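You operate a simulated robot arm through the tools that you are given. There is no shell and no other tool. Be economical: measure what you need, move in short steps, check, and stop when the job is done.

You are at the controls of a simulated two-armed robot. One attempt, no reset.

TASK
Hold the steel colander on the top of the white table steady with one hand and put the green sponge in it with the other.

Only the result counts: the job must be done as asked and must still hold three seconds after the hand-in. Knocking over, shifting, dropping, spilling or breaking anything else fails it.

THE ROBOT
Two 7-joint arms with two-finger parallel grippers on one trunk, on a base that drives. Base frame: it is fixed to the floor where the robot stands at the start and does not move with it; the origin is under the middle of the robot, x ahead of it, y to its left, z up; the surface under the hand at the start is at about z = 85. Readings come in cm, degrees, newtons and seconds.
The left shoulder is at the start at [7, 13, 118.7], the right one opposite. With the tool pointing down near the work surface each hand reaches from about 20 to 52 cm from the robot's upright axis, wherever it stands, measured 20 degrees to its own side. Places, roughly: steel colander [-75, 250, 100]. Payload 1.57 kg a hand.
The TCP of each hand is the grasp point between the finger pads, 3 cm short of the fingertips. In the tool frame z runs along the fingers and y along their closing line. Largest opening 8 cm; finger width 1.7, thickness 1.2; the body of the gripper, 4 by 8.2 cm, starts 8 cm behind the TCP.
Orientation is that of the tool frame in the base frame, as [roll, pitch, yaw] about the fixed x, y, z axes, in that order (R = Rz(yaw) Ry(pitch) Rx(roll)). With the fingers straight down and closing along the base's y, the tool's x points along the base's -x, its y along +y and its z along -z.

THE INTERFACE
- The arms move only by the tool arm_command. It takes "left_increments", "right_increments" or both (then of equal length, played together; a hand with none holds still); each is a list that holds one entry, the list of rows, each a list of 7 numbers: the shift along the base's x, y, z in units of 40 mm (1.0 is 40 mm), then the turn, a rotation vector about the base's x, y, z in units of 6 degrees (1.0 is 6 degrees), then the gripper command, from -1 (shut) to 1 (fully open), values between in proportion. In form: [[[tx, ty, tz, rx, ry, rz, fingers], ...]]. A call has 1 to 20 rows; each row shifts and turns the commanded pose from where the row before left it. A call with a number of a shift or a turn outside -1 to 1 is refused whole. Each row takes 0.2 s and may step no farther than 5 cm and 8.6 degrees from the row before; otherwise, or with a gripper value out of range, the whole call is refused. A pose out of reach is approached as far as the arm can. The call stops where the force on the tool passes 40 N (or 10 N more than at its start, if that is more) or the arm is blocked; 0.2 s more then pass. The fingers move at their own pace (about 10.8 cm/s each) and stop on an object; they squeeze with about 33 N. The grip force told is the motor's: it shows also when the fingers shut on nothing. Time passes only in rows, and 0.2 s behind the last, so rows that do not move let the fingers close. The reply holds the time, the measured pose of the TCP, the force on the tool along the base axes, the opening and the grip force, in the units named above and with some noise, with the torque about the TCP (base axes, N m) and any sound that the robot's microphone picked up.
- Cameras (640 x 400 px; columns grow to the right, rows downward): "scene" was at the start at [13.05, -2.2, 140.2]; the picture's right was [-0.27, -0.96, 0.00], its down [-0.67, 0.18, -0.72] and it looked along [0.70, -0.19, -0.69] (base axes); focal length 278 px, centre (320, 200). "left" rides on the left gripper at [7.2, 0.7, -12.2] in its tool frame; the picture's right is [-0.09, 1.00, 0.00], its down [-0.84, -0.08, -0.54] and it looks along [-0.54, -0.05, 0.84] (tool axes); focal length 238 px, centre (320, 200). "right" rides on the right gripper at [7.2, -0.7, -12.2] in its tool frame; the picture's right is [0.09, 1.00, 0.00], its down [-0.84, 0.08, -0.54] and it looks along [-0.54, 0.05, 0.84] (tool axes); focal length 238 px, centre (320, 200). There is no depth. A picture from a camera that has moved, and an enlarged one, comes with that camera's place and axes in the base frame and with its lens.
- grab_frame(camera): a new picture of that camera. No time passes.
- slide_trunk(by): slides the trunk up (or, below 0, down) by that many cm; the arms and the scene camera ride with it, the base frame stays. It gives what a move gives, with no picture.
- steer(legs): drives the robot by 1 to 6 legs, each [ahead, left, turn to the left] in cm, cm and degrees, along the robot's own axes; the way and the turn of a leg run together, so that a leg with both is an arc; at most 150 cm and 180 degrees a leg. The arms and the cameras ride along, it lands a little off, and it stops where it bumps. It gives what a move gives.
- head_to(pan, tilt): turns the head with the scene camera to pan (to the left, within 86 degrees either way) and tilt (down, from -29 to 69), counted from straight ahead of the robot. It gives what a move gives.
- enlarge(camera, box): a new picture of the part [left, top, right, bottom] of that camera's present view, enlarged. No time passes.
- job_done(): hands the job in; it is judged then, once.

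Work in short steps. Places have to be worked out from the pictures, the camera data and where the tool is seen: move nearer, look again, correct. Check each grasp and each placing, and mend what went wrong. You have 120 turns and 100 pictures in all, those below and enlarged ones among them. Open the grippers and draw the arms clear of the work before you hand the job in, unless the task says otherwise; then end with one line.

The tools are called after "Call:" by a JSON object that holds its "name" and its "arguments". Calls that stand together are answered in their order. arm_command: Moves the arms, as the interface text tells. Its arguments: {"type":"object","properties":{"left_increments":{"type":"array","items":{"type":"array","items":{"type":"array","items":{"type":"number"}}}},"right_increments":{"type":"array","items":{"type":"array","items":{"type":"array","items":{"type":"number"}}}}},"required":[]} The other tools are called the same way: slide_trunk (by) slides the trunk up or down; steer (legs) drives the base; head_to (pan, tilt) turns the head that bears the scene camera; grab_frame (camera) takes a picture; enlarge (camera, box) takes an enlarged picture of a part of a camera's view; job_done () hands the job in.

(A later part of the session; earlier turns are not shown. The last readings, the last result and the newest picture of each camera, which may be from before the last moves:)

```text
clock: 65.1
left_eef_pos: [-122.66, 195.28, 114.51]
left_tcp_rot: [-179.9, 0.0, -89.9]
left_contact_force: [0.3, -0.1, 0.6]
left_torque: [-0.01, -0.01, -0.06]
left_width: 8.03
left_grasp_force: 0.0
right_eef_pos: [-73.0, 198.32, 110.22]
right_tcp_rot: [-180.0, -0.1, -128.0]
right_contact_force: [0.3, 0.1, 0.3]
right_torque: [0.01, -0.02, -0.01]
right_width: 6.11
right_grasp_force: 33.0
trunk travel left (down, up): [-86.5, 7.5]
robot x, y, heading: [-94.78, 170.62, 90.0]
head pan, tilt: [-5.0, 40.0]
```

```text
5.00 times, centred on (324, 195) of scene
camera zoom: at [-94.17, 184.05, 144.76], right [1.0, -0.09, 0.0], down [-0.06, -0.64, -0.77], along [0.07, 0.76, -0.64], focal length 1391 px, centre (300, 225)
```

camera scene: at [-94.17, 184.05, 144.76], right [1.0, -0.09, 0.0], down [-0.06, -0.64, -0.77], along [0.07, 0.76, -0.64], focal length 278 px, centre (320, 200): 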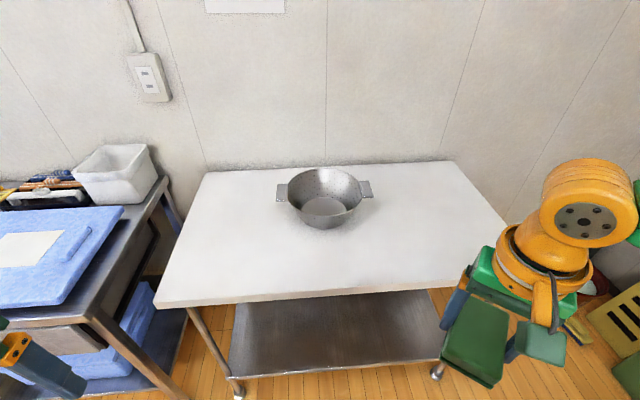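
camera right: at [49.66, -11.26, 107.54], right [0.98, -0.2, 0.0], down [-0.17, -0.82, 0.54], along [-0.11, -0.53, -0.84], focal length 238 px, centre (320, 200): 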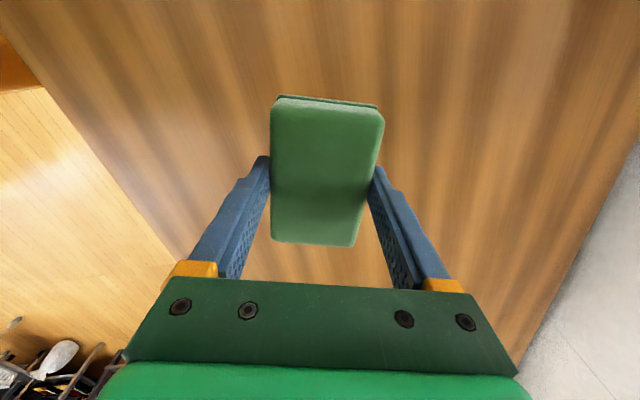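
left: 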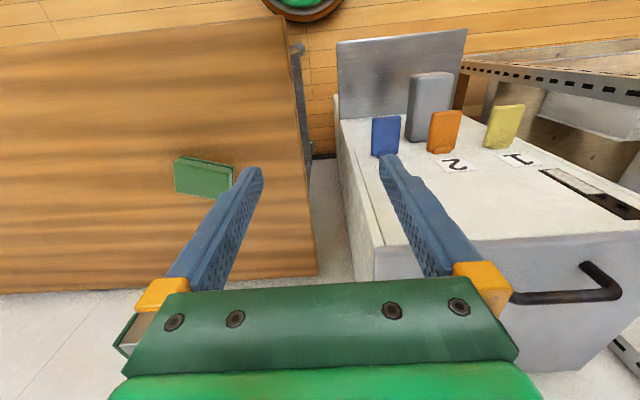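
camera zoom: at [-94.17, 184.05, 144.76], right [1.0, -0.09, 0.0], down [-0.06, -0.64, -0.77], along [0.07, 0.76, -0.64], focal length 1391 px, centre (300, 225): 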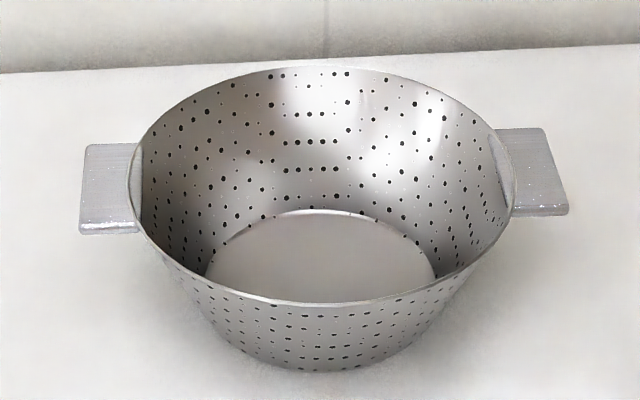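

The colander is centred at about [-87.3, 248.5] with its rim at z of about 93.8 (R 11.4), floor R about 7.5, and flat tab handles at ±x. I'll drive up to about 3 cm from the table edge, with the colander slightly to the right.

Call:
{"name": "arm_command", "arguments": {"left_increments": [[[0.6, 0, 0, 0, 0, 0, 1], [0.6, 0, 0, 0, 0, 0, 1], [0.6, 0, 0, 0, 0, 0, 1], [0.6, 0, 0, 0, 0, 0, 1], [0.6, 0, 0, 0, 0, 0, 1]]], "right_increments": [[[0, 0, 0.1, 0, 0, 1, -1], [0, 0, 0.1, 0, 0, 1, -1], [0, 0, 0.1, 0, 0, 1, -1], [0, 0, 0.1, 0, 0, 1, -1], [0, 0, 0.1, 0, 0, 1, -1]]]}}

Call:
{"name": "steer", "arguments": {"legs": [[27, 2, 0]]}}

Call:
{"name": "head_to", "arguments": {"pan": -8, "tilt": 52}}

Call:
{"name": "grab_frame", "arguments": {"camera": "scene"}}

Call:
{"name": "grab_frame", "arguments": {"camera": "left"}}

Call:
{"name": "grab_frame", "arguments": {"camera": "right"}}

```text
clock: 66.3
left_eef_pos: [-110.48, 195.41, 114.65]
left_tcp_rot: [-180.0, 0.0, -89.9]
left_contact_force: [-0.3, 0.1, -0.4]
left_torque: [0.0, 0.03, 0.03]
left_width: 8.01
left_grasp_force: 0.1
right_eef_pos: [-72.77, 198.29, 112.08]
right_tcp_rot: [179.9, 0.0, -97.9]
right_contact_force: [-0.7, 0.9, -0.5]
right_torque: [0.01, 0.01, 0.0]
right_width: 6.06
right_grasp_force: 33.0
trunk travel left (down, up): [-86.5, 7.5]
robot x, y, heading: [-94.76, 170.85, 90.0]
head pan, tilt: [-5.0, 40.0]
```

```text
clock: 68.2
left_eef_pos: [-112.4, 222.15, 114.54]
left_tcp_rot: [-180.0, 0.2, -90.3]
left_contact_force: [0.8, 0.0, -0.3]
left_torque: [-0.01, 0.0, -0.02]
left_width: 8.0
left_grasp_force: 0.1
right_eef_pos: [-74.74, 224.74, 112.28]
right_tcp_rot: [180.0, 0.1, -98.4]
right_contact_force: [0.7, 0.4, -1.7]
right_torque: [0.02, 0.02, 0.03]
right_width: 6.06
right_grasp_force: 32.8
trunk travel left (down, up): [-86.5, 7.5]
robot x, y, heading: [-97.03, 197.27, 89.7]
head pan, tilt: [-5.0, 40.0]
```

```text
clock: 68.9
left_eef_pos: [-112.43, 222.36, 114.48]
left_tcp_rot: [180.0, 0.0, -90.4]
left_contact_force: [-0.2, 0.2, 0.9]
left_torque: [0.01, 0.0, 0.01]
left_width: 7.99
left_grasp_force: 0.0
right_eef_pos: [-74.72, 224.93, 112.19]
right_tcp_rot: [180.0, 0.0, -98.4]
right_contact_force: [0.5, -0.3, -0.5]
right_torque: [0.05, 0.02, -0.03]
right_width: 6.06
right_grasp_force: 33.1
trunk travel left (down, up): [-86.5, 7.5]
robot x, y, heading: [-96.86, 197.49, 89.4]
head pan, tilt: [-8.0, 52.0]
```

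```text
76 pictures are left
camera scene: at [-95.69, 209.9, 143.08], right [0.99, -0.15, 0.0], down [-0.11, -0.78, -0.62], along [0.09, 0.61, -0.79], focal length 278 px, centre (320, 200)
```

scene: 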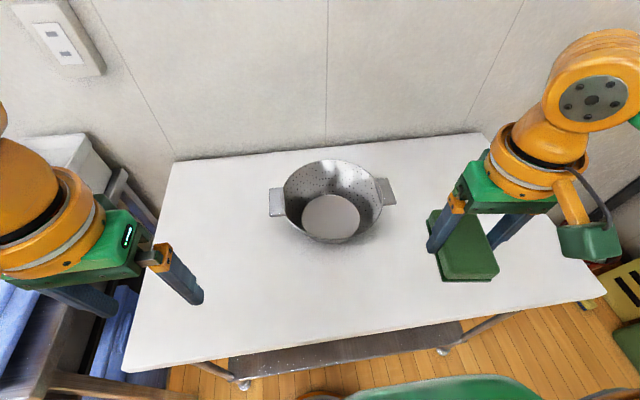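

```text
75 pictures are left
camera left: at [-112.95, 215.11, 126.81], right [-1.0, 0.1, 0.0], down [0.08, 0.84, 0.54], along [0.05, 0.54, -0.84], focal length 238 px, centre (320, 200)
```

left: 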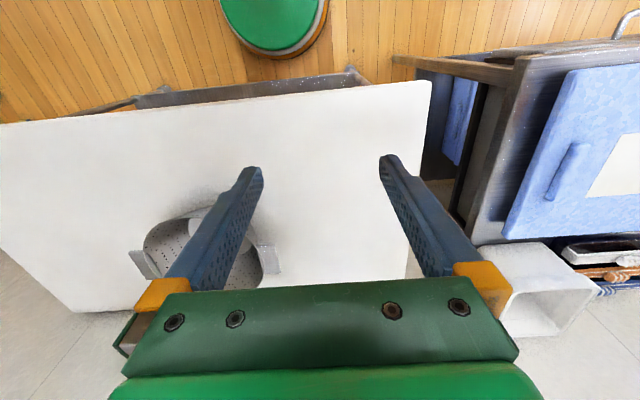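

```text
74 pictures are left
camera right: at [-75.1, 217.83, 124.48], right [-1.0, 0.05, 0.0], down [0.05, 0.84, 0.54], along [0.03, 0.54, -0.84], focal length 238 px, centre (320, 200)
```

right: 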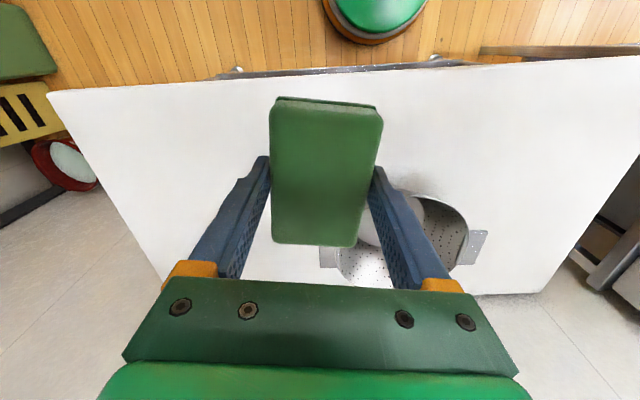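

The base front is near y of about 217.5, so there's about 3 to 4 cm of margin. I'll refine the colander position with a zoom from here.

Call:
{"name": "enlarge", "arguments": {"camera": "scene", "box": [250, 150, 410, 250]}}

```text
4.00 times, centred on (330, 200) of scene
camera zoom: at [-95.69, 209.9, 143.08], right [0.99, -0.15, 0.0], down [-0.11, -0.78, -0.62], along [0.09, 0.61, -0.79], focal length 1113 px, centre (280, 200)
```

zoom: 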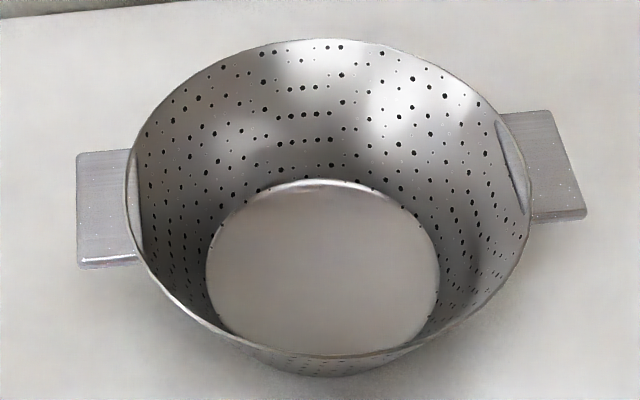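

The colander is confirmed: centre [-87.1, 248.6], rim z 94, R 11.3, walls leaning 22 degrees. I'll grip the near-left rim (225°) with the left hand tilted along the wall, going first to a pose 10 cm back along the wall line.

Call:
{"name": "arm_command", "arguments": {"left_increments": [[[0.304, 0.323, -0.235, 0, 0, 0.945, 1], [0.304, 0.323, -0.235, 0, 0, 0.945, 1], [0.304, 0.323, -0.235, 0, 0, 0.945, 1], [0.304, 0.323, -0.235, 0, 0, 0.945, 1], [0.304, 0.323, -0.235, 0, 0, 0.945, 1], [0.304, 0.323, -0.235, 0, 0, 0.945, 1], [0.304, 0.323, -0.235, 0, 0, 0.945, 1], [0.304, 0.323, -0.235, 0, 0, 0.945, 1], [0.304, 0.323, -0.235, 0.668, -0.668, 0, 1], [0.304, 0.323, -0.235, 0.668, -0.668, 0, 1], [0.304, 0.323, -0.235, 0.668, -0.668, 0, 1], [0.304, 0.323, -0.235, 0.668, -0.668, 0, 1], [0, 0, 0, 0, 0, 0, 1]]]}}

Call:
{"name": "grab_frame", "arguments": {"camera": "left"}}

Call:
{"name": "grab_frame", "arguments": {"camera": "scene"}}

```text
clock: 71.7
left_eef_pos: [-97.67, 237.85, 103.22]
left_tcp_rot: [-157.2, 0.0, -44.8]
left_contact_force: [0.1, -0.4, 0.2]
left_torque: [0.0, -0.02, 0.02]
left_width: 7.98
left_grasp_force: 0.0
right_eef_pos: [-74.78, 224.97, 112.3]
right_tcp_rot: [-180.0, 0.0, -98.4]
right_contact_force: [-0.2, -0.5, -0.5]
right_torque: [0.01, 0.0, 0.01]
right_width: 6.06
right_grasp_force: 32.8
trunk travel left (down, up): [-86.5, 7.5]
robot x, y, heading: [-96.75, 197.33, 89.7]
head pan, tilt: [-8.0, 52.0]
```

```text
72 pictures are left
camera left: at [-96.28, 229.07, 114.3], right [-0.71, -0.59, -0.39], down [-0.69, 0.49, 0.53], along [-0.12, 0.64, -0.76], focal length 238 px, centre (320, 200)
```

left: 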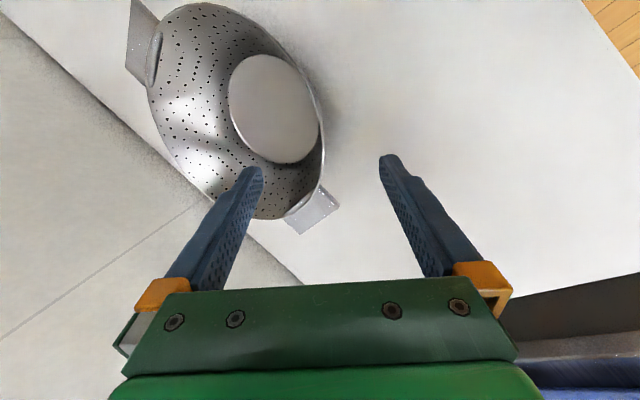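

```text
71 pictures are left
camera scene: at [-95.69, 209.89, 143.07], right [0.99, -0.15, 0.0], down [-0.11, -0.78, -0.62], along [0.09, 0.61, -0.79], focal length 278 px, centre (320, 200)
```

scene: 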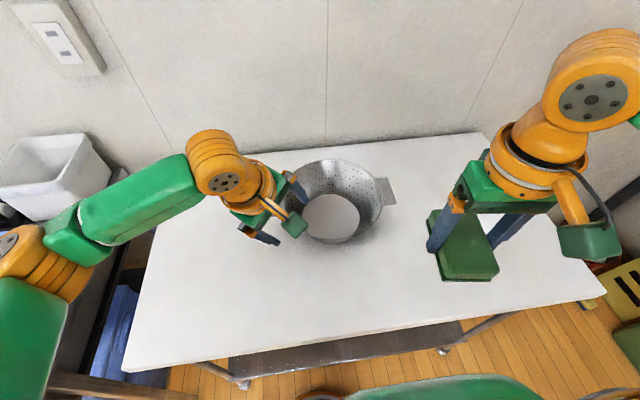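

Orientation is as planned. I'll advance 5 cm along the wall line (tips still about 2 cm short of the rim) and check centring.

Call:
{"name": "arm_command", "arguments": {"left_increments": [[[0.114, 0.114, -0.384, 0, 0, 0, 1], [0.114, 0.114, -0.384, 0, 0, 0, 1], [0.114, 0.114, -0.384, 0, 0, 0, 1], [0, 0, 0, 0, 0, 0, 1]]]}}

Call:
{"name": "grab_frame", "arguments": {"camera": "left"}}

Call:
{"name": "enlarge", "arguments": {"camera": "scene", "box": [210, 140, 402, 260]}}

```text
clock: 72.7
left_eef_pos: [-96.29, 239.24, 98.61]
left_tcp_rot: [-157.3, 0.0, -44.9]
left_contact_force: [0.2, -0.3, 0.9]
left_torque: [-0.01, 0.01, -0.01]
left_width: 7.98
left_grasp_force: 0.1
right_eef_pos: [-74.67, 225.07, 112.26]
right_tcp_rot: [179.9, 0.0, -98.4]
right_contact_force: [-0.7, -1.1, -0.7]
right_torque: [-0.01, 0.03, -0.01]
right_width: 6.05
right_grasp_force: 33.5
trunk travel left (down, up): [-86.5, 7.5]
robot x, y, heading: [-96.4, 197.36, 89.8]
head pan, tilt: [-8.0, 52.0]
```

```text
70 pictures are left
camera left: at [-94.88, 230.43, 109.65], right [-0.71, -0.59, -0.38], down [-0.69, 0.49, 0.53], along [-0.12, 0.64, -0.76], focal length 238 px, centre (320, 200)
```

left: 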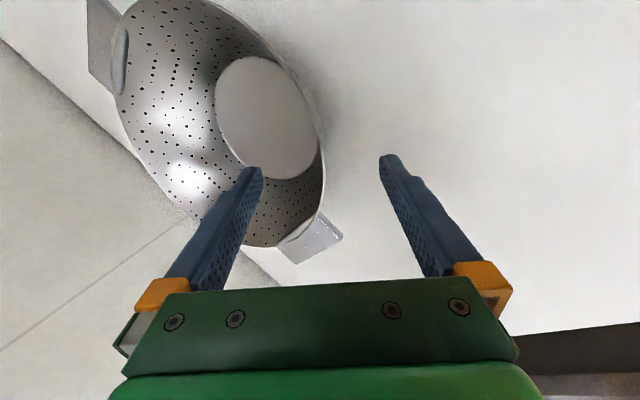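

```text
3.33 times, centred on (306, 200) of scene
camera zoom: at [-95.68, 209.9, 143.07], right [0.99, -0.15, 0.0], down [-0.11, -0.78, -0.62], along [0.09, 0.61, -0.79], focal length 928 px, centre (367, 200)
```

zoom: 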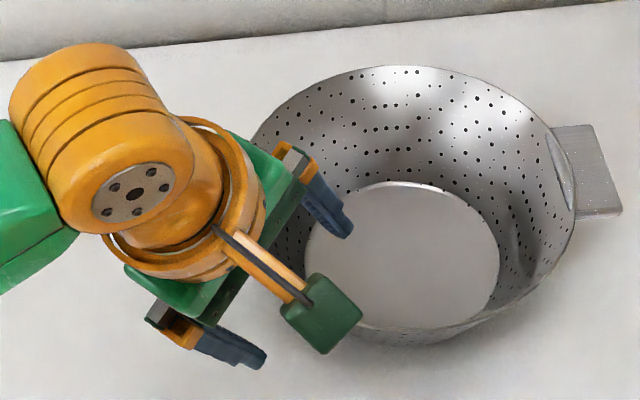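

The rim lies right between the fingertips. Advancing to the grip depth, with the fingers still open.

Call:
{"name": "arm_command", "arguments": {"left_increments": [[[0.09, 0.1, -0.35, 0, 0, 0, 1], [0.09, 0.1, -0.35, 0, 0, 0, 1], [0.09, 0.1, -0.34, 0, 0, 0, 1], [0, 0, 0, 0, 0, 0, 1]]]}}

Call:
{"name": "grab_frame", "arguments": {"camera": "left"}}

Call:
{"name": "enlarge", "arguments": {"camera": "scene", "box": [210, 140, 402, 260]}}

```text
clock: 73.7
left_eef_pos: [-95.25, 240.34, 94.44]
left_tcp_rot: [-157.3, 0.0, -44.9]
left_contact_force: [0.3, 0.1, 0.6]
left_torque: [-0.02, 0.0, -0.02]
left_width: 8.0
left_grasp_force: 0.1
right_eef_pos: [-74.74, 225.02, 112.26]
right_tcp_rot: [-180.0, 0.0, -98.5]
right_contact_force: [-0.3, 0.4, 0.3]
right_torque: [-0.02, -0.01, -0.01]
right_width: 6.07
right_grasp_force: 32.6
trunk travel left (down, up): [-86.5, 7.5]
robot x, y, heading: [-97.15, 197.48, 89.7]
head pan, tilt: [-8.0, 52.0]
```

```text
68 pictures are left
camera left: at [-93.84, 231.49, 105.45], right [-0.71, -0.59, -0.38], down [-0.69, 0.49, 0.53], along [-0.12, 0.64, -0.76], focal length 238 px, centre (320, 200)
```

left: 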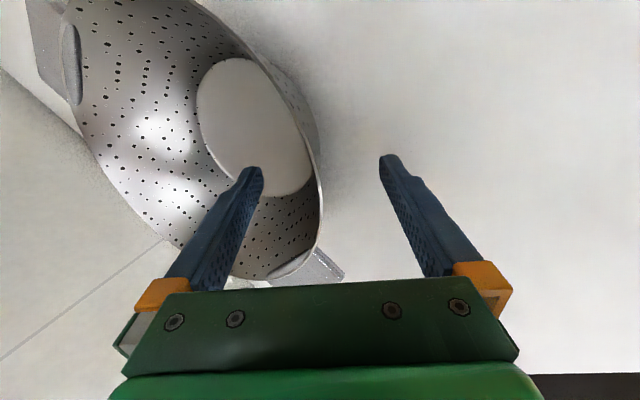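

```text
3.33 times, centred on (306, 200) of scene
camera zoom: at [-95.68, 209.9, 143.07], right [0.99, -0.15, 0.0], down [-0.11, -0.78, -0.62], along [0.09, 0.61, -0.79], focal length 928 px, centre (367, 200)
```

zoom: 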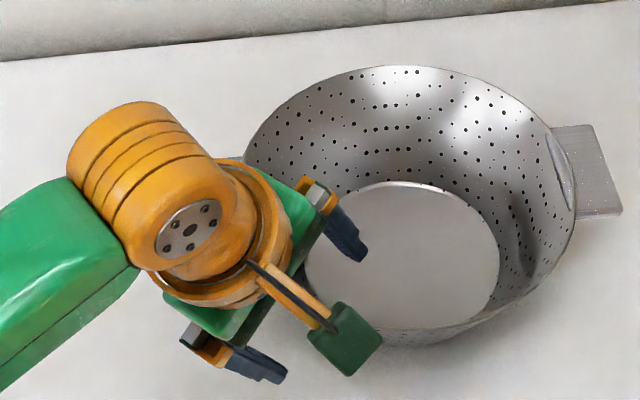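

The rim is centred between the fingers. I'll close in stages.

Call:
{"name": "arm_command", "arguments": {"left_increments": [[[0, 0, 0, 0, 0, 0, 0.3], [0, 0, 0, 0, 0, 0, -0.2], [0, 0, 0, 0, 0, 0, -0.6], [0, 0, 0, 0, 0, 0, -0.75], [0, 0, 0, 0, 0, 0, -0.85]]]}}

Call:
{"name": "grab_frame", "arguments": {"camera": "left"}}

```text
clock: 74.9
left_eef_pos: [-95.13, 240.3, 94.48]
left_tcp_rot: [-157.3, 0.0, -44.8]
left_contact_force: [0.4, 1.2, 1.6]
left_torque: [0.02, -0.04, -0.01]
left_width: 0.74
left_grasp_force: 1.0
right_eef_pos: [-74.65, 224.94, 112.31]
right_tcp_rot: [-180.0, 0.1, -98.3]
right_contact_force: [0.2, -0.8, -0.6]
right_torque: [0.0, 0.03, 0.0]
right_width: 6.06
right_grasp_force: 33.2
trunk travel left (down, up): [-86.5, 7.5]
robot x, y, heading: [-96.77, 197.57, 89.6]
head pan, tilt: [-8.0, 52.0]
```

```text
66 pictures are left
camera left: at [-93.8, 231.51, 105.46], right [-0.71, -0.59, -0.38], down [-0.69, 0.49, 0.53], along [-0.12, 0.64, -0.76], focal length 238 px, centre (320, 200)
```

left: 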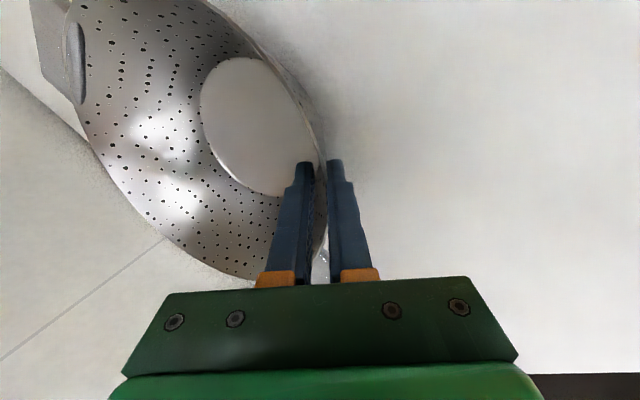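

The rim is between the nearly shut fingers and the colander hasn't shifted. Closing fully.

Call:
{"name": "arm_command", "arguments": {"left_increments": [[[0, 0, 0, 0, 0, 0, -0.92], [0, 0, 0, 0, 0, 0, -1], [0, 0, 0, 0, 0, 0, -1]]]}}

Call:
{"name": "grab_frame", "arguments": {"camera": "left"}}

Call:
{"name": "grab_frame", "arguments": {"camera": "scene"}}

```text
clock: 75.7
left_eef_pos: [-95.27, 240.28, 94.6]
left_tcp_rot: [-157.2, 0.1, -45.0]
left_contact_force: [-0.3, 3.0, 7.8]
left_torque: [0.17, -0.83, 0.29]
left_width: 0.43
left_grasp_force: 25.1
right_eef_pos: [-74.77, 224.93, 112.27]
right_tcp_rot: [179.9, 0.1, -98.4]
right_contact_force: [-0.6, -0.4, 0.4]
right_torque: [-0.06, 0.0, 0.01]
right_width: 6.05
right_grasp_force: 33.1
trunk travel left (down, up): [-86.5, 7.5]
robot x, y, heading: [-96.88, 197.18, 89.7]
head pan, tilt: [-8.0, 52.0]
```

```text
65 pictures are left
camera left: at [-93.86, 231.46, 105.52], right [-0.71, -0.59, -0.39], down [-0.69, 0.49, 0.53], along [-0.12, 0.64, -0.76], focal length 238 px, centre (320, 200)
```

left: 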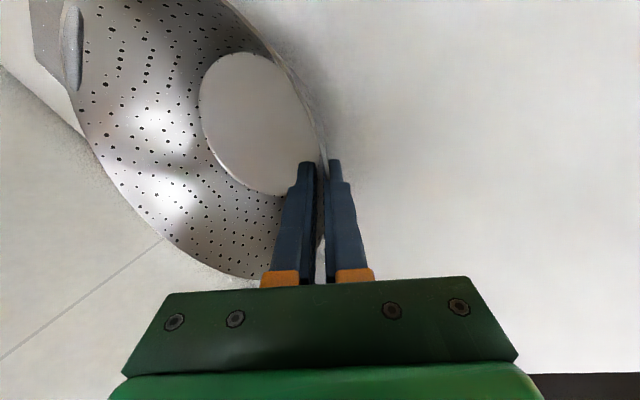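

```text
64 pictures are left
camera scene: at [-95.73, 209.84, 143.09], right [0.99, -0.15, 0.0], down [-0.11, -0.78, -0.62], along [0.09, 0.61, -0.79], focal length 278 px, centre (320, 200)
```

scene: 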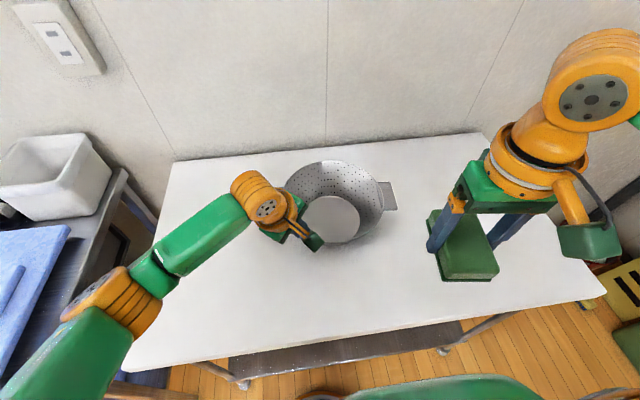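

The rim is firmly held (grip 25 N) and the colander hasn't visibly moved. Now I'll bring the sponge over the bowl at z of about 102.

Call:
{"name": "arm_command", "arguments": {"right_increments": [[[-0.3, 0.62, -0.2, 0, 0, 0.8, -1], [-0.3, 0.62, -0.2, 0, 0, 0.8, -1], [-0.3, 0.62, -0.25, 0, 0, 0.8, -1], [-0.3, 0.62, -0.25, 0, 0, 0, -1], [-0.3, 0.62, -0.3, 0, 0, 0, -1], [-0.3, 0.62, -0.3, 0, 0, 0, -1], [-0.3, 0.62, -0.3, 0, 0, 0, -1], [-0.3, 0.62, -0.3, 0, 0, 0, -1], [0, 0, 0, 0, 0, 0, -1]]], "left_increments": [[[0, 0, 0, 0, 0, 0, -1], [0, 0, 0, 0, 0, 0, -1], [0, 0, 0, 0, 0, 0, -1], [0, 0, 0, 0, 0, 0, -1], [0, 0, 0, 0, 0, 0, -1], [0, 0, 0, 0, 0, 0, -1], [0, 0, 0, 0, 0, 0, -1], [0, 0, 0, 0, 0, 0, -1], [0, 0, 0, 0, 0, 0, -1]]]}}

Call:
{"name": "grab_frame", "arguments": {"camera": "scene"}}

Call:
{"name": "grab_frame", "arguments": {"camera": "right"}}

```text
clock: 77.7
left_eef_pos: [-95.3, 240.4, 94.44]
left_tcp_rot: [-157.2, 0.0, -44.9]
left_contact_force: [0.0, 2.8, 8.4]
left_torque: [0.12, -0.82, 0.29]
left_width: 0.43
left_grasp_force: 24.9
right_eef_pos: [-79.97, 238.68, 105.35]
right_tcp_rot: [180.0, 0.0, -83.9]
right_contact_force: [-0.6, 0.6, -0.7]
right_torque: [-0.01, -0.02, -0.01]
right_width: 6.07
right_grasp_force: 33.2
right hand out of reach, approached as far as the arm can: row 6, 7, 8
trunk travel left (down, up): [-86.5, 7.5]
robot x, y, heading: [-96.64, 197.83, 89.6]
head pan, tilt: [-8.0, 52.0]
```

```text
63 pictures are left
camera scene: at [-95.73, 209.83, 143.08], right [0.99, -0.15, 0.0], down [-0.11, -0.78, -0.62], along [0.09, 0.61, -0.79], focal length 278 px, centre (320, 200)
```

scene: 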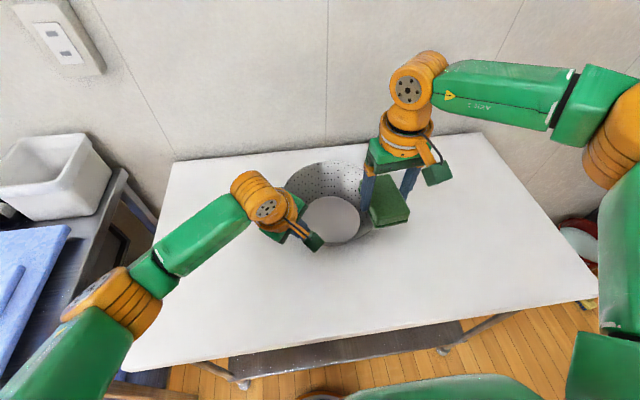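

```text
62 pictures are left
camera right: at [-78.54, 231.58, 117.53], right [-0.98, -0.2, 0.0], down [-0.16, 0.82, 0.54], along [-0.11, 0.53, -0.84], focal length 238 px, centre (320, 200)
```

right: 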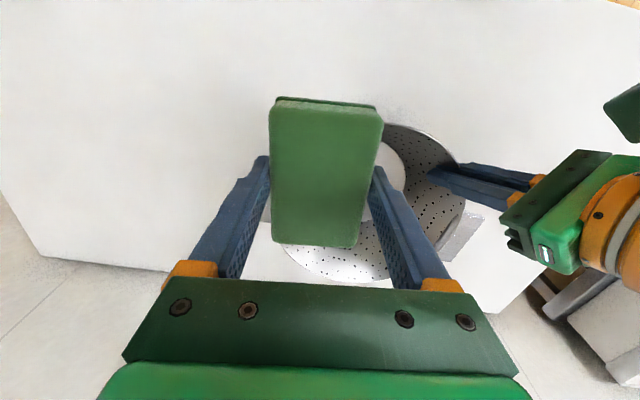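

The right hand stopped short in reach again; the + turn sense seems to cost reach. With the left hand holding, I'll test turning the right hand back (-) at about z 103 while advancing.

Call:
{"name": "arm_command", "arguments": {"right_increments": [[[0, 0, -0.1, 0, 0, -1, -1], [0, 0, -0.1, 0, 0, -1, -1], [0, 0, -0.1, 0, 0, -1, -1], [0, 0, -0.1, 0, 0, -1, -1], [0, 0.5, 0, 0, 0, 0, -1], [0, 0.5, 0, 0, 0, 0, -1], [0, 0.5, 0, 0, 0, 0, -1], [0, 0, 0, 0, 0, 0, -1]]], "left_increments": [[[0, 0, 0, 0, 0, 0, -1], [0, 0, 0, 0, 0, 0, -1], [0, 0, 0, 0, 0, 0, -1], [0, 0, 0, 0, 0, 0, -1], [0, 0, 0, 0, 0, 0, -1], [0, 0, 0, 0, 0, 0, -1], [0, 0, 0, 0, 0, 0, -1], [0, 0, 0, 0, 0, 0, -1]]]}}

```text
clock: 79.5
left_eef_pos: [-95.29, 240.29, 94.4]
left_tcp_rot: [-157.3, 0.1, -44.9]
left_contact_force: [-0.2, 3.3, 6.3]
left_torque: [0.14, -0.75, 0.3]
left_width: 0.45
left_grasp_force: 24.9
right_eef_pos: [-77.49, 240.12, 104.48]
right_tcp_rot: [179.9, 0.2, -108.0]
right_contact_force: [0.3, -0.9, -0.5]
right_torque: [0.01, -0.03, -0.02]
right_width: 6.07
right_grasp_force: 32.6
right hand out of reach, approached as far as the arm can: row 4, 5, 6, 7
trunk travel left (down, up): [-86.5, 7.5]
robot x, y, heading: [-96.82, 197.45, 89.6]
head pan, tilt: [-8.0, 52.0]
```

The reach at this height tops out near 47 cm, about 5 short. Tilting the right hand so its fingers point slightly forward (about 24°) brings the wrist back. I'll tilt in place and bring yaw near -92.

Call:
{"name": "arm_command", "arguments": {"right_increments": [[[0, -0.3, 0.15, 0, 0, 0.9, -1], [0, 0, 0.15, 0, 0, 0.9, -1], [0, 0, 0.1, 0, 0, 0.9, -1], [0, 0, 0, 1, 0, 0, -1], [0, 0, 0, 1, 0, 0, -1], [0, 0, 0, 1, 0, 0, -1], [0, 0, 0, 1, 0, 0, -1], [0, 0, 0, 0, 0, 0, -1]]], "left_increments": [[[0, 0, 0, 0, 0, 0, -1], [0, 0, 0, 0, 0, 0, -1], [0, 0, 0, 0, 0, 0, -1], [0, 0, 0, 0, 0, 0, -1], [0, 0, 0, 0, 0, 0, -1], [0, 0, 0, 0, 0, 0, -1], [0, 0, 0, 0, 0, 0, -1], [0, 0, 0, 0, 0, 0, -1]]]}}

Call:
{"name": "grab_frame", "arguments": {"camera": "right"}}

```text
clock: 81.3
left_eef_pos: [-95.3, 240.34, 94.52]
left_tcp_rot: [-157.2, 0.1, -44.9]
left_contact_force: [-0.5, 1.9, 7.4]
left_torque: [0.06, -0.73, 0.26]
left_width: 0.41
left_grasp_force: 24.6
right_eef_pos: [-77.47, 239.0, 106.2]
right_tcp_rot: [179.2, 24.1, -92.0]
right_contact_force: [0.3, -1.1, 0.0]
right_torque: [-0.01, -0.03, 0.03]
right_width: 6.07
right_grasp_force: 32.9
trunk travel left (down, up): [-86.5, 7.5]
robot x, y, heading: [-97.07, 197.49, 89.7]
head pan, tilt: [-8.0, 52.0]
```

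```text
61 pictures are left
camera right: at [-76.88, 227.45, 114.5], right [-1.0, -0.06, -0.02], down [-0.05, 0.54, 0.84], along [-0.03, 0.84, -0.55], focal length 238 px, centre (320, 200)
```

right: 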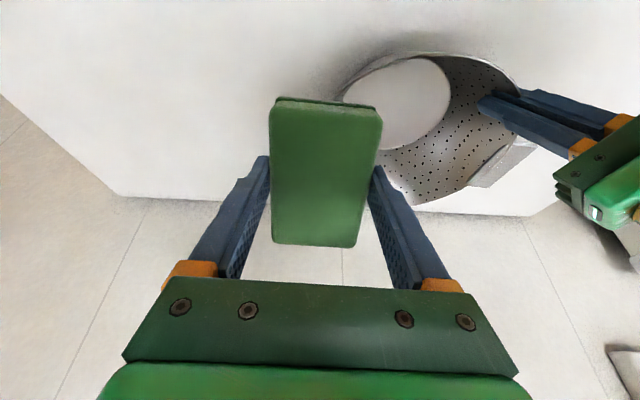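

The tilt worked without a reach problem. Moving to above the bowl floor at about [-85.5, 246.8, 103.5].

Call:
{"name": "arm_command", "arguments": {"right_increments": [[[-0.4, 0.39, -0.13, 0, 0, 0, -1], [-0.4, 0.39, -0.13, 0, 0, 0, -1], [-0.4, 0.39, -0.13, 0, 0, 0, -1], [-0.4, 0.39, -0.13, 0, 0, 0, -1], [-0.4, 0.39, -0.13, 0, 0, 0, -1], [0, 0, 0, 0, 0, 0, -1]]], "left_increments": [[[0, 0, 0, 0, 0, 0, -1], [0, 0, 0, 0, 0, 0, -1], [0, 0, 0, 0, 0, 0, -1], [0, 0, 0, 0, 0, 0, -1], [0, 0, 0, 0, 0, 0, -1], [0, 0, 0, 0, 0, 0, -1]]]}}

Call:
{"name": "grab_frame", "arguments": {"camera": "right"}}

Call:
{"name": "grab_frame", "arguments": {"camera": "scene"}}

```text
clock: 82.7
left_eef_pos: [-95.31, 240.19, 94.61]
left_tcp_rot: [-157.4, 0.0, -44.9]
left_contact_force: [0.8, 2.9, 6.8]
left_torque: [0.08, -0.77, 0.27]
left_width: 0.41
left_grasp_force: 25.3
right_eef_pos: [-82.66, 244.16, 104.5]
right_tcp_rot: [179.2, 24.1, -91.9]
right_contact_force: [0.2, -0.9, -0.8]
right_torque: [0.01, -0.04, -0.04]
right_width: 6.06
right_grasp_force: 33.2
right hand out of reach, approached as far as the arm can: row 4, 5
trunk travel left (down, up): [-86.5, 7.5]
robot x, y, heading: [-96.7, 197.5, 89.6]
head pan, tilt: [-8.0, 52.0]
```

```text
60 pictures are left
camera right: at [-82.17, 232.5, 112.75], right [-1.0, -0.06, -0.02], down [-0.05, 0.54, 0.84], along [-0.03, 0.84, -0.55], focal length 238 px, centre (320, 200)
```

right: 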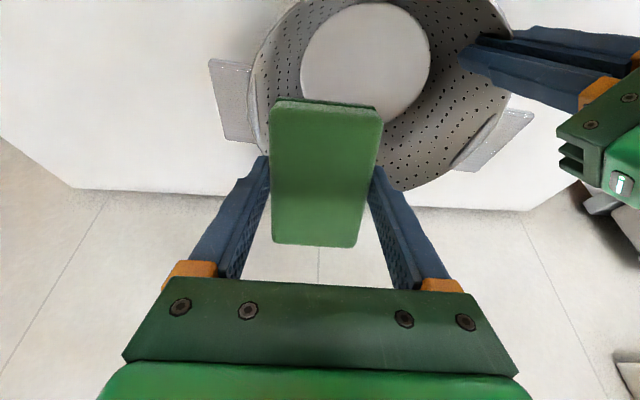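

```text
59 pictures are left
camera scene: at [-95.72, 209.84, 143.08], right [0.99, -0.15, 0.0], down [-0.11, -0.78, -0.62], along [0.09, 0.61, -0.79], focal length 278 px, centre (320, 200)
```

scene: 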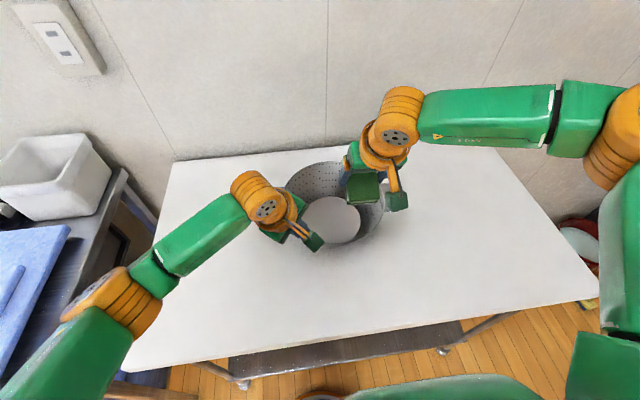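

The right elbow is bent wide, so it's lateral reach that limits. I'll lean the wrist to the right as well (12° about y) while nudging left and forward.

Call:
{"name": "arm_command", "arguments": {"right_increments": [[[0, 0, 0, 0, 1, 0, -1], [0, 0, 0, 0, 1, 0, -1], [-0.2, 0.2, 0, 0, 0, 0, -1], [-0.2, 0.2, 0, 0, 0, 0, -1], [-0.2, 0.2, 0, 0, 0, 0, -1], [0, 0, 0, 0, 0, 0, -1]]], "left_increments": [[[0, 0, 0, 0, 0, 0, -1], [0, 0, 0, 0, 0, 0, -1], [0, 0, 0, 0, 0, 0, -1], [0, 0, 0, 0, 0, 0, -1], [0, 0, 0, 0, 0, 0, -1], [0, 0, 0, 0, 0, 0, -1]]]}}

```text
clock: 84.1
left_eef_pos: [-95.29, 240.36, 94.48]
left_tcp_rot: [-157.3, 0.0, -44.9]
left_contact_force: [0.1, 2.8, 6.7]
left_torque: [0.09, -0.72, 0.26]
left_width: 0.4
left_grasp_force: 24.7
right_eef_pos: [-84.54, 246.06, 104.72]
right_tcp_rot: [166.1, 23.2, -97.2]
right_contact_force: [-1.1, -1.3, 0.4]
right_torque: [0.0, -0.01, 0.03]
right_width: 6.06
right_grasp_force: 32.7
right hand out of reach, approached as far as the arm can: row 5
trunk travel left (down, up): [-86.5, 7.5]
robot x, y, heading: [-96.66, 197.37, 89.5]
head pan, tilt: [-8.0, 52.0]
```

Better: the hand is now at [-84.5, 246.1]. One more small lean and nudge, then look.

Call:
{"name": "arm_command", "arguments": {"right_increments": [[[0, 0, 0, 0, 1, 0, -1], [-0.15, 0.1, -0.1, 0, 0, 0, -1], [-0.15, 0.1, -0.1, 0, 0, 0, -1], [0, 0, 0, 0, 0, 0, -1]]], "left_increments": [[[0, 0, 0, 0, 0, 0, -1], [0, 0, 0, 0, 0, 0, -1], [0, 0, 0, 0, 0, 0, -1], [0, 0, 0, 0, 0, 0, -1]]]}}

Call:
{"name": "grab_frame", "arguments": {"camera": "right"}}

Call:
{"name": "enlarge", "arguments": {"camera": "scene", "box": [226, 80, 450, 260]}}

Call:
{"name": "grab_frame", "arguments": {"camera": "left"}}

```text
clock: 85.1
left_eef_pos: [-95.23, 240.31, 94.51]
left_tcp_rot: [-157.3, -0.1, -44.9]
left_contact_force: [1.0, 2.9, 6.2]
left_torque: [0.06, -0.77, 0.24]
left_width: 0.39
left_grasp_force: 25.4
right_eef_pos: [-85.46, 246.25, 104.04]
right_tcp_rot: [159.8, 22.2, -99.8]
right_contact_force: [-0.2, -0.1, 0.3]
right_torque: [0.02, -0.02, 0.02]
right_width: 6.06
right_grasp_force: 33.0
right hand out of reach, approached as far as the arm can: row 3
trunk travel left (down, up): [-86.5, 7.5]
robot x, y, heading: [-96.95, 197.56, 89.4]
head pan, tilt: [-8.0, 52.0]
```

```text
58 pictures are left
camera right: at [-82.5, 234.73, 111.78], right [-0.96, -0.06, 0.29], down [0.21, 0.54, 0.81], along [-0.2, 0.84, -0.51], focal length 238 px, centre (320, 200)
```

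right: 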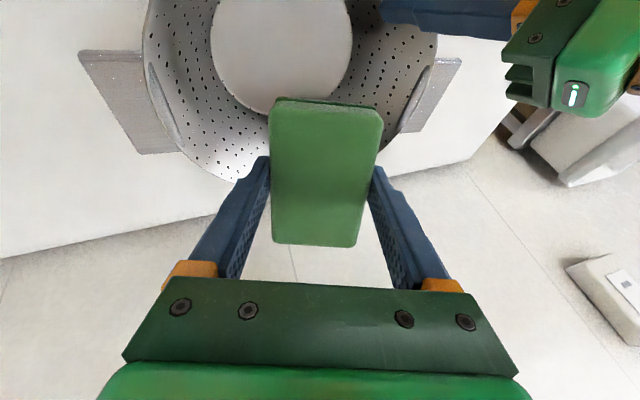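

```text
2.22 times, centred on (338, 170) of scene
camera zoom: at [-95.72, 209.86, 143.08], right [0.99, -0.15, 0.0], down [-0.11, -0.78, -0.62], along [0.09, 0.61, -0.79], focal length 618 px, centre (280, 267)
```

zoom: 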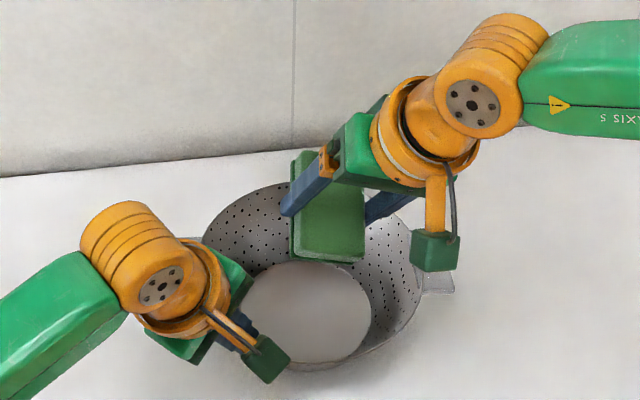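

```text
56 pictures are left
camera left: at [-93.86, 231.46, 105.48], right [-0.71, -0.59, -0.38], down [-0.69, 0.49, 0.53], along [-0.12, 0.64, -0.76], focal length 238 px, centre (320, 200)
```

left: 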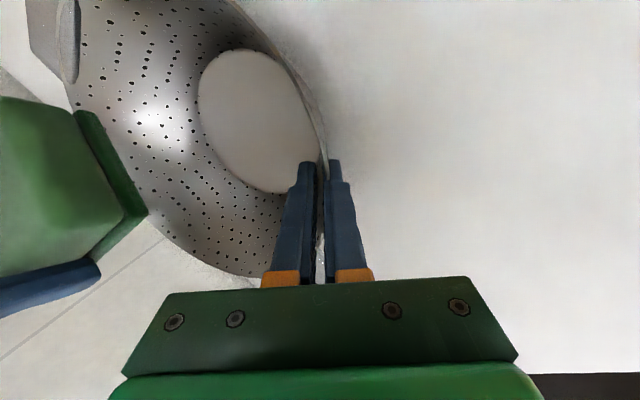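

The sponge is inside the rim outline and clear of the left hand. Descending straight down in steps, first 6 cm.

Call:
{"name": "arm_command", "arguments": {"right_increments": [[[0, 0, -0.5, 0, 0, 0, -1], [0, 0, -0.5, 0, 0, 0, -1], [0, 0, -0.5, 0, 0, 0, -1], [0, 0, 0, 0, 0, 0, -1]]], "left_increments": [[[0, 0, 0, 0, 0, 0, -1], [0, 0, 0, 0, 0, 0, -1], [0, 0, 0, 0, 0, 0, -1], [0, 0, 0, 0, 0, 0, -1]]]}}

Call:
{"name": "grab_frame", "arguments": {"camera": "right"}}

Call:
{"name": "enlarge", "arguments": {"camera": "scene", "box": [226, 80, 450, 260]}}

```text
clock: 86.1
left_eef_pos: [-95.16, 240.32, 94.58]
left_tcp_rot: [-157.3, -0.1, -44.8]
left_contact_force: [0.5, 2.6, 7.1]
left_torque: [0.1, -0.74, 0.28]
left_width: 0.4
left_grasp_force: 24.8
right_eef_pos: [-83.93, 244.49, 99.49]
right_tcp_rot: [159.7, 22.2, -99.7]
right_contact_force: [0.4, 0.6, 0.5]
right_torque: [0.03, -0.04, -0.03]
right_width: 6.11
right_grasp_force: 33.2
right hand out of reach, approached as far as the arm can: row 1, 2, 3
trunk travel left (down, up): [-86.5, 7.5]
robot x, y, heading: [-97.0, 197.36, 89.6]
head pan, tilt: [-8.0, 52.0]
```

```text
55 pictures are left
camera right: at [-81.03, 232.92, 107.1], right [-0.96, -0.06, 0.29], down [0.21, 0.54, 0.81], along [-0.2, 0.84, -0.51], focal length 238 px, centre (320, 200)
```

right: 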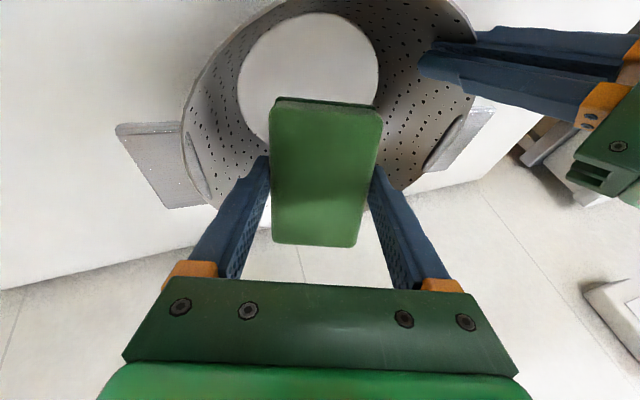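

```text
2.22 times, centred on (338, 170) of scene
camera zoom: at [-95.72, 209.87, 143.08], right [0.99, -0.15, 0.0], down [-0.11, -0.78, -0.62], along [0.09, 0.61, -0.79], focal length 618 px, centre (280, 267)
```

zoom: 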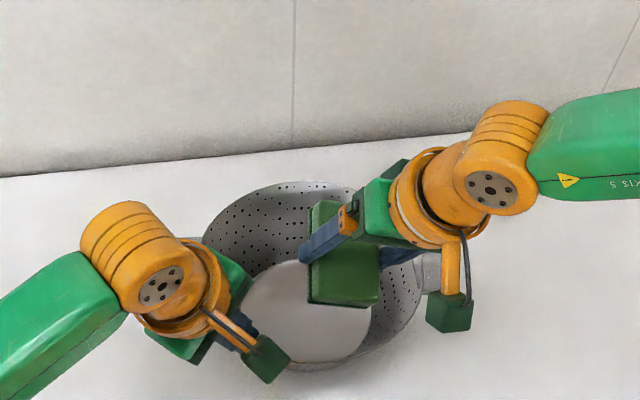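

The reach shrinks with depth, so the trunk is too high. I'll raise the right hand out, release the colander gently, and re-set with a lower trunk closer in.

Call:
{"name": "arm_command", "arguments": {"right_increments": [[[0.1, -0.1, 0.5, 0, 0, 0, -1], [0.1, -0.1, 0.5, 0, 0, 0, -1], [0.2, -0.3, 0.5, 0, 0, 0, -1], [0.3, -0.5, 0.5, 0, 0, 0, -1], [0.3, -0.5, 0.3, 0, 0, 0, -1], [0.3, -0.5, 0.2, 0, 0, 0, -1], [0, 0, 0, 0, 0, 0, -1]]], "left_increments": [[[0, 0, 0, 0, 0, 0, -1], [0, 0, 0, 0, 0, 0, -1], [0, 0, 0, 0, 0, 0, -1], [0, 0, 0, 0, 0, 0, -1], [0, 0, 0, 0, 0, 0, -1], [0, 0, 0, 0, 0, 0, -1], [0, 0, 0, 0, 0, 0, -1]]]}}

Call:
{"name": "arm_command", "arguments": {"left_increments": [[[0, 0, 0, 0, 0, 0, -0.85], [0, 0, 0, 0, 0, 0, -0.7], [0, 0, 0, 0, 0, 0, -0.3], [0, 0, 0, 0, 0, 0, 0.2], [0, 0, 0, 0, 0, 0, 1], [0, 0, 0, 0, 0, 0, 1]]]}}

Call:
{"name": "arm_command", "arguments": {"left_increments": [[[-0.137, -0.137, 0.461, 0, 0, 0, 1], [-0.137, -0.137, 0.461, 0, 0, 0, 1], [-0.137, -0.137, 0.461, 0, 0, 0, 1], [-0.137, -0.137, 0.461, 0, 0, 0, 1], [-0.137, -0.137, 0.461, 0, 0, 0, 1], [0, 0, 0, 0, 0, 0, 1]]]}}

Call:
{"name": "grab_frame", "arguments": {"camera": "scene"}}

```text
clock: 87.7
left_eef_pos: [-95.2, 240.18, 94.45]
left_tcp_rot: [-157.2, -0.1, -44.9]
left_contact_force: [1.1, 0.4, 6.9]
left_torque: [-0.01, -0.82, 0.15]
left_width: 0.38
left_grasp_force: 24.8
right_eef_pos: [-78.71, 236.32, 109.5]
right_tcp_rot: [159.8, 22.2, -99.6]
right_contact_force: [0.8, -0.1, -0.6]
right_torque: [0.01, 0.01, -0.01]
right_width: 6.05
right_grasp_force: 32.6
trunk travel left (down, up): [-86.5, 7.5]
robot x, y, heading: [-96.97, 197.39, 89.8]
head pan, tilt: [-8.0, 52.0]
```

```text
clock: 89.1
left_eef_pos: [-95.21, 240.42, 94.43]
left_tcp_rot: [-157.2, 0.0, -44.9]
left_contact_force: [0.2, 0.0, -0.6]
left_torque: [0.01, -0.01, -0.06]
left_width: 7.97
left_grasp_force: 0.1
right_eef_pos: [-78.78, 236.25, 109.37]
right_tcp_rot: [159.7, 22.3, -99.5]
right_contact_force: [0.8, -0.3, -1.0]
right_torque: [-0.01, -0.01, 0.0]
right_width: 6.07
right_grasp_force: 33.0
trunk travel left (down, up): [-86.5, 7.5]
robot x, y, heading: [-97.17, 197.37, 89.7]
head pan, tilt: [-8.0, 52.0]
```

```text
clock: 90.5
left_eef_pos: [-98.02, 237.7, 103.9]
left_tcp_rot: [-157.3, 0.1, -44.8]
left_contact_force: [-0.1, -0.4, 0.4]
left_torque: [-0.01, -0.01, -0.01]
left_width: 8.02
left_grasp_force: 0.1
right_eef_pos: [-78.71, 236.5, 109.39]
right_tcp_rot: [159.6, 22.2, -99.6]
right_contact_force: [-0.6, -0.3, 1.0]
right_torque: [0.02, 0.02, 0.02]
right_width: 6.09
right_grasp_force: 33.3
trunk travel left (down, up): [-86.5, 7.5]
robot x, y, heading: [-96.91, 197.8, 89.4]
head pan, tilt: [-8.0, 52.0]
```

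```text
53 pictures are left
camera scene: at [-95.68, 209.92, 143.07], right [0.99, -0.15, 0.0], down [-0.11, -0.78, -0.62], along [0.09, 0.61, -0.79], focal length 278 px, centre (320, 200)
```

scene: 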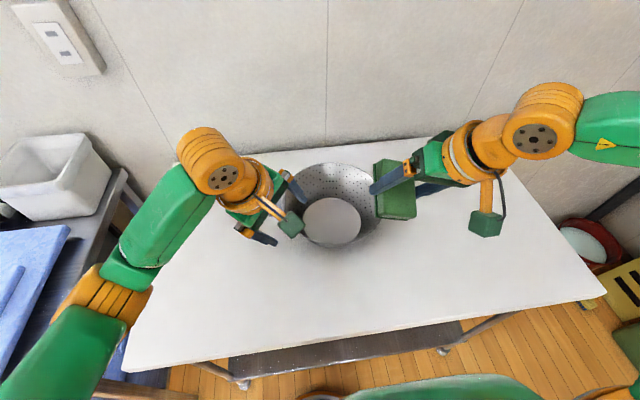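

The colander is free and standing. I'll lift both hands and draw them back before lowering the trunk.

Call:
{"name": "arm_command", "arguments": {"left_increments": [[[-0.3, -0.3, 0.4, 0, 0, 0, 1], [-0.3, -0.3, 0.4, 0, 0, 0, 1], [-0.3, -0.3, 0.4, 0, 0, 0, 1], [-0.3, -0.3, 0.4, 0, 0, 0, 1], [-0.3, -0.3, 0.4, 0, 0, 0, 1], [-0.3, -0.3, 0.4, 0, 0, 0, 1], [-0.3, -0.3, 0.4, 0, 0, 0, 1], [0, 0, 0, 0, 0, 0, 1]]], "right_increments": [[[0.2, -0.5, 0.4, 0, 0, 0, -1], [0.2, -0.5, 0.4, 0, 0, 0, -1], [0.2, -0.5, 0.4, 0, 0, 0, -1], [0.2, -0.3, 0.4, 0, -0.8, 0, -1], [0.2, -0.3, 0.4, 0, -0.8, 0, -1], [0, 0, 0.4, 0, -0.7, 0, -1], [0, 0, 0.4, 0, -0.7, 0, -1], [0, 0, 0, 0, 0, 0, -1]]]}}

Call:
{"name": "slide_trunk", "arguments": {"by": -14}}

Call:
{"name": "grab_frame", "arguments": {"camera": "scene"}}

Call:
{"name": "grab_frame", "arguments": {"camera": "left"}}

```text
clock: 92.3
left_eef_pos: [-106.44, 229.05, 114.95]
left_tcp_rot: [-157.3, 0.0, -44.9]
left_contact_force: [0.2, -1.1, 0.1]
left_torque: [0.01, 0.01, 0.0]
left_width: 7.99
left_grasp_force: 0.0
right_eef_pos: [-74.93, 228.12, 120.7]
right_tcp_rot: [179.2, 24.0, -92.0]
right_contact_force: [1.0, -0.2, 0.6]
right_torque: [-0.01, 0.03, 0.01]
right_width: 6.07
right_grasp_force: 33.5
trunk travel left (down, up): [-86.5, 7.5]
robot x, y, heading: [-96.88, 197.96, 89.6]
head pan, tilt: [-8.0, 52.0]
```

```text
clock: 94.0
left_eef_pos: [-106.29, 229.11, 100.92]
left_tcp_rot: [-157.2, 0.0, -44.9]
left_contact_force: [0.1, 0.2, -0.6]
left_torque: [-0.01, -0.01, 0.0]
left_width: 8.0
left_grasp_force: 0.0
right_eef_pos: [-74.94, 228.18, 106.78]
right_tcp_rot: [179.2, 24.0, -91.8]
right_contact_force: [-0.6, 0.2, 0.1]
right_torque: [0.04, 0.01, 0.0]
right_width: 6.08
right_grasp_force: 33.0
trunk travel left (down, up): [-72.5, 21.5]
robot x, y, heading: [-96.74, 197.54, 89.6]
head pan, tilt: [-8.0, 52.0]
```

```text
52 pictures are left
camera scene: at [-95.69, 209.89, 129.07], right [0.99, -0.15, 0.0], down [-0.11, -0.78, -0.62], along [0.09, 0.61, -0.79], focal length 278 px, centre (320, 200)
```

scene: 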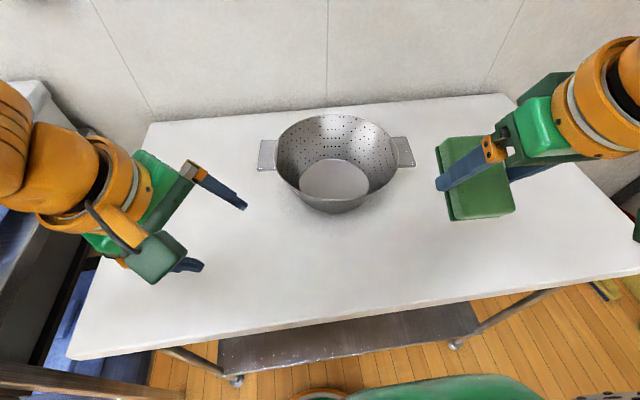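

```text
51 pictures are left
camera left: at [-104.97, 220.32, 111.94], right [-0.71, -0.59, -0.38], down [-0.69, 0.49, 0.53], along [-0.12, 0.64, -0.76], focal length 238 px, centre (320, 200)
```

left: 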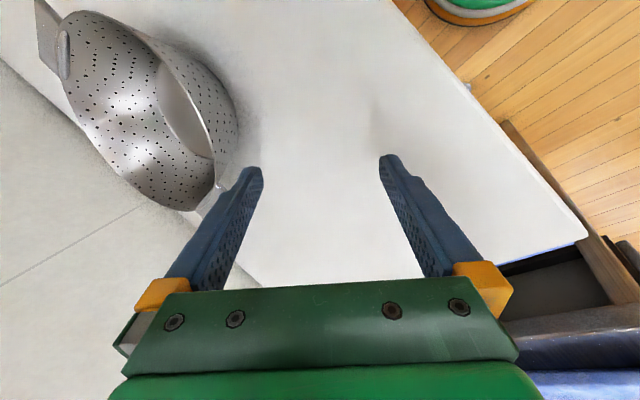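

The base front is at about 217 and the shelf front at about 222. I'll drive 2.5 cm ahead and 3 cm left, then re-measure the colander.

Call:
{"name": "steer", "arguments": {"legs": [[2.5, 3, 0]]}}

Call:
{"name": "head_to", "arguments": {"pan": -13, "tilt": 47}}

Call:
{"name": "enlarge", "arguments": {"camera": "scene", "box": [220, 120, 412, 240]}}

```text
clock: 94.9
left_eef_pos: [-108.99, 231.34, 101.02]
left_tcp_rot: [-157.3, 0.4, -44.8]
left_contact_force: [0.3, -0.3, 0.3]
left_torque: [0.04, 0.04, 0.0]
left_width: 7.99
left_grasp_force: 0.0
right_eef_pos: [-77.32, 230.29, 106.67]
right_tcp_rot: [179.0, 24.2, -92.1]
right_contact_force: [0.4, 1.0, -0.5]
right_torque: [-0.01, 0.02, 0.01]
right_width: 6.05
right_grasp_force: 33.0
trunk travel left (down, up): [-72.5, 21.5]
robot x, y, heading: [-100.17, 200.26, 89.6]
head pan, tilt: [-8.0, 52.0]
```

```text
clock: 95.5
left_eef_pos: [-109.33, 231.72, 101.0]
left_tcp_rot: [-157.3, 0.0, -44.8]
left_contact_force: [0.8, 0.5, 0.1]
left_torque: [-0.03, 0.02, -0.02]
left_width: 8.01
left_grasp_force: 0.0
right_eef_pos: [-77.74, 230.61, 106.69]
right_tcp_rot: [179.2, 24.1, -92.0]
right_contact_force: [-0.6, 0.5, 0.2]
right_torque: [-0.05, -0.02, 0.01]
right_width: 6.07
right_grasp_force: 33.0
trunk travel left (down, up): [-72.5, 21.5]
robot x, y, heading: [-99.64, 199.8, 89.5]
head pan, tilt: [-13.0, 47.0]
```

```text
3.33 times, centred on (316, 180) of scene
camera zoom: at [-97.84, 212.72, 129.75], right [0.97, -0.23, 0.0], down [-0.17, -0.71, -0.68], along [0.16, 0.66, -0.73], focal length 928 px, centre (333, 267)
```

zoom: 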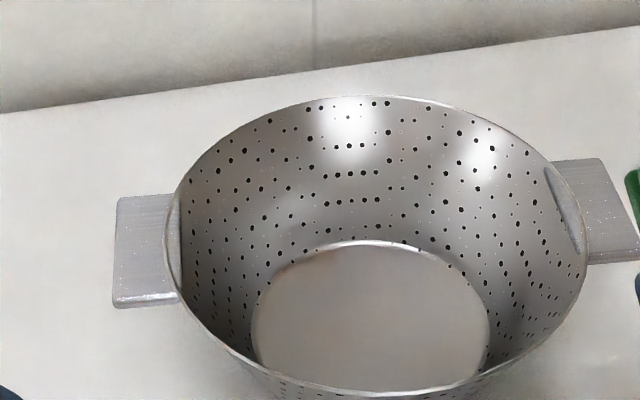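

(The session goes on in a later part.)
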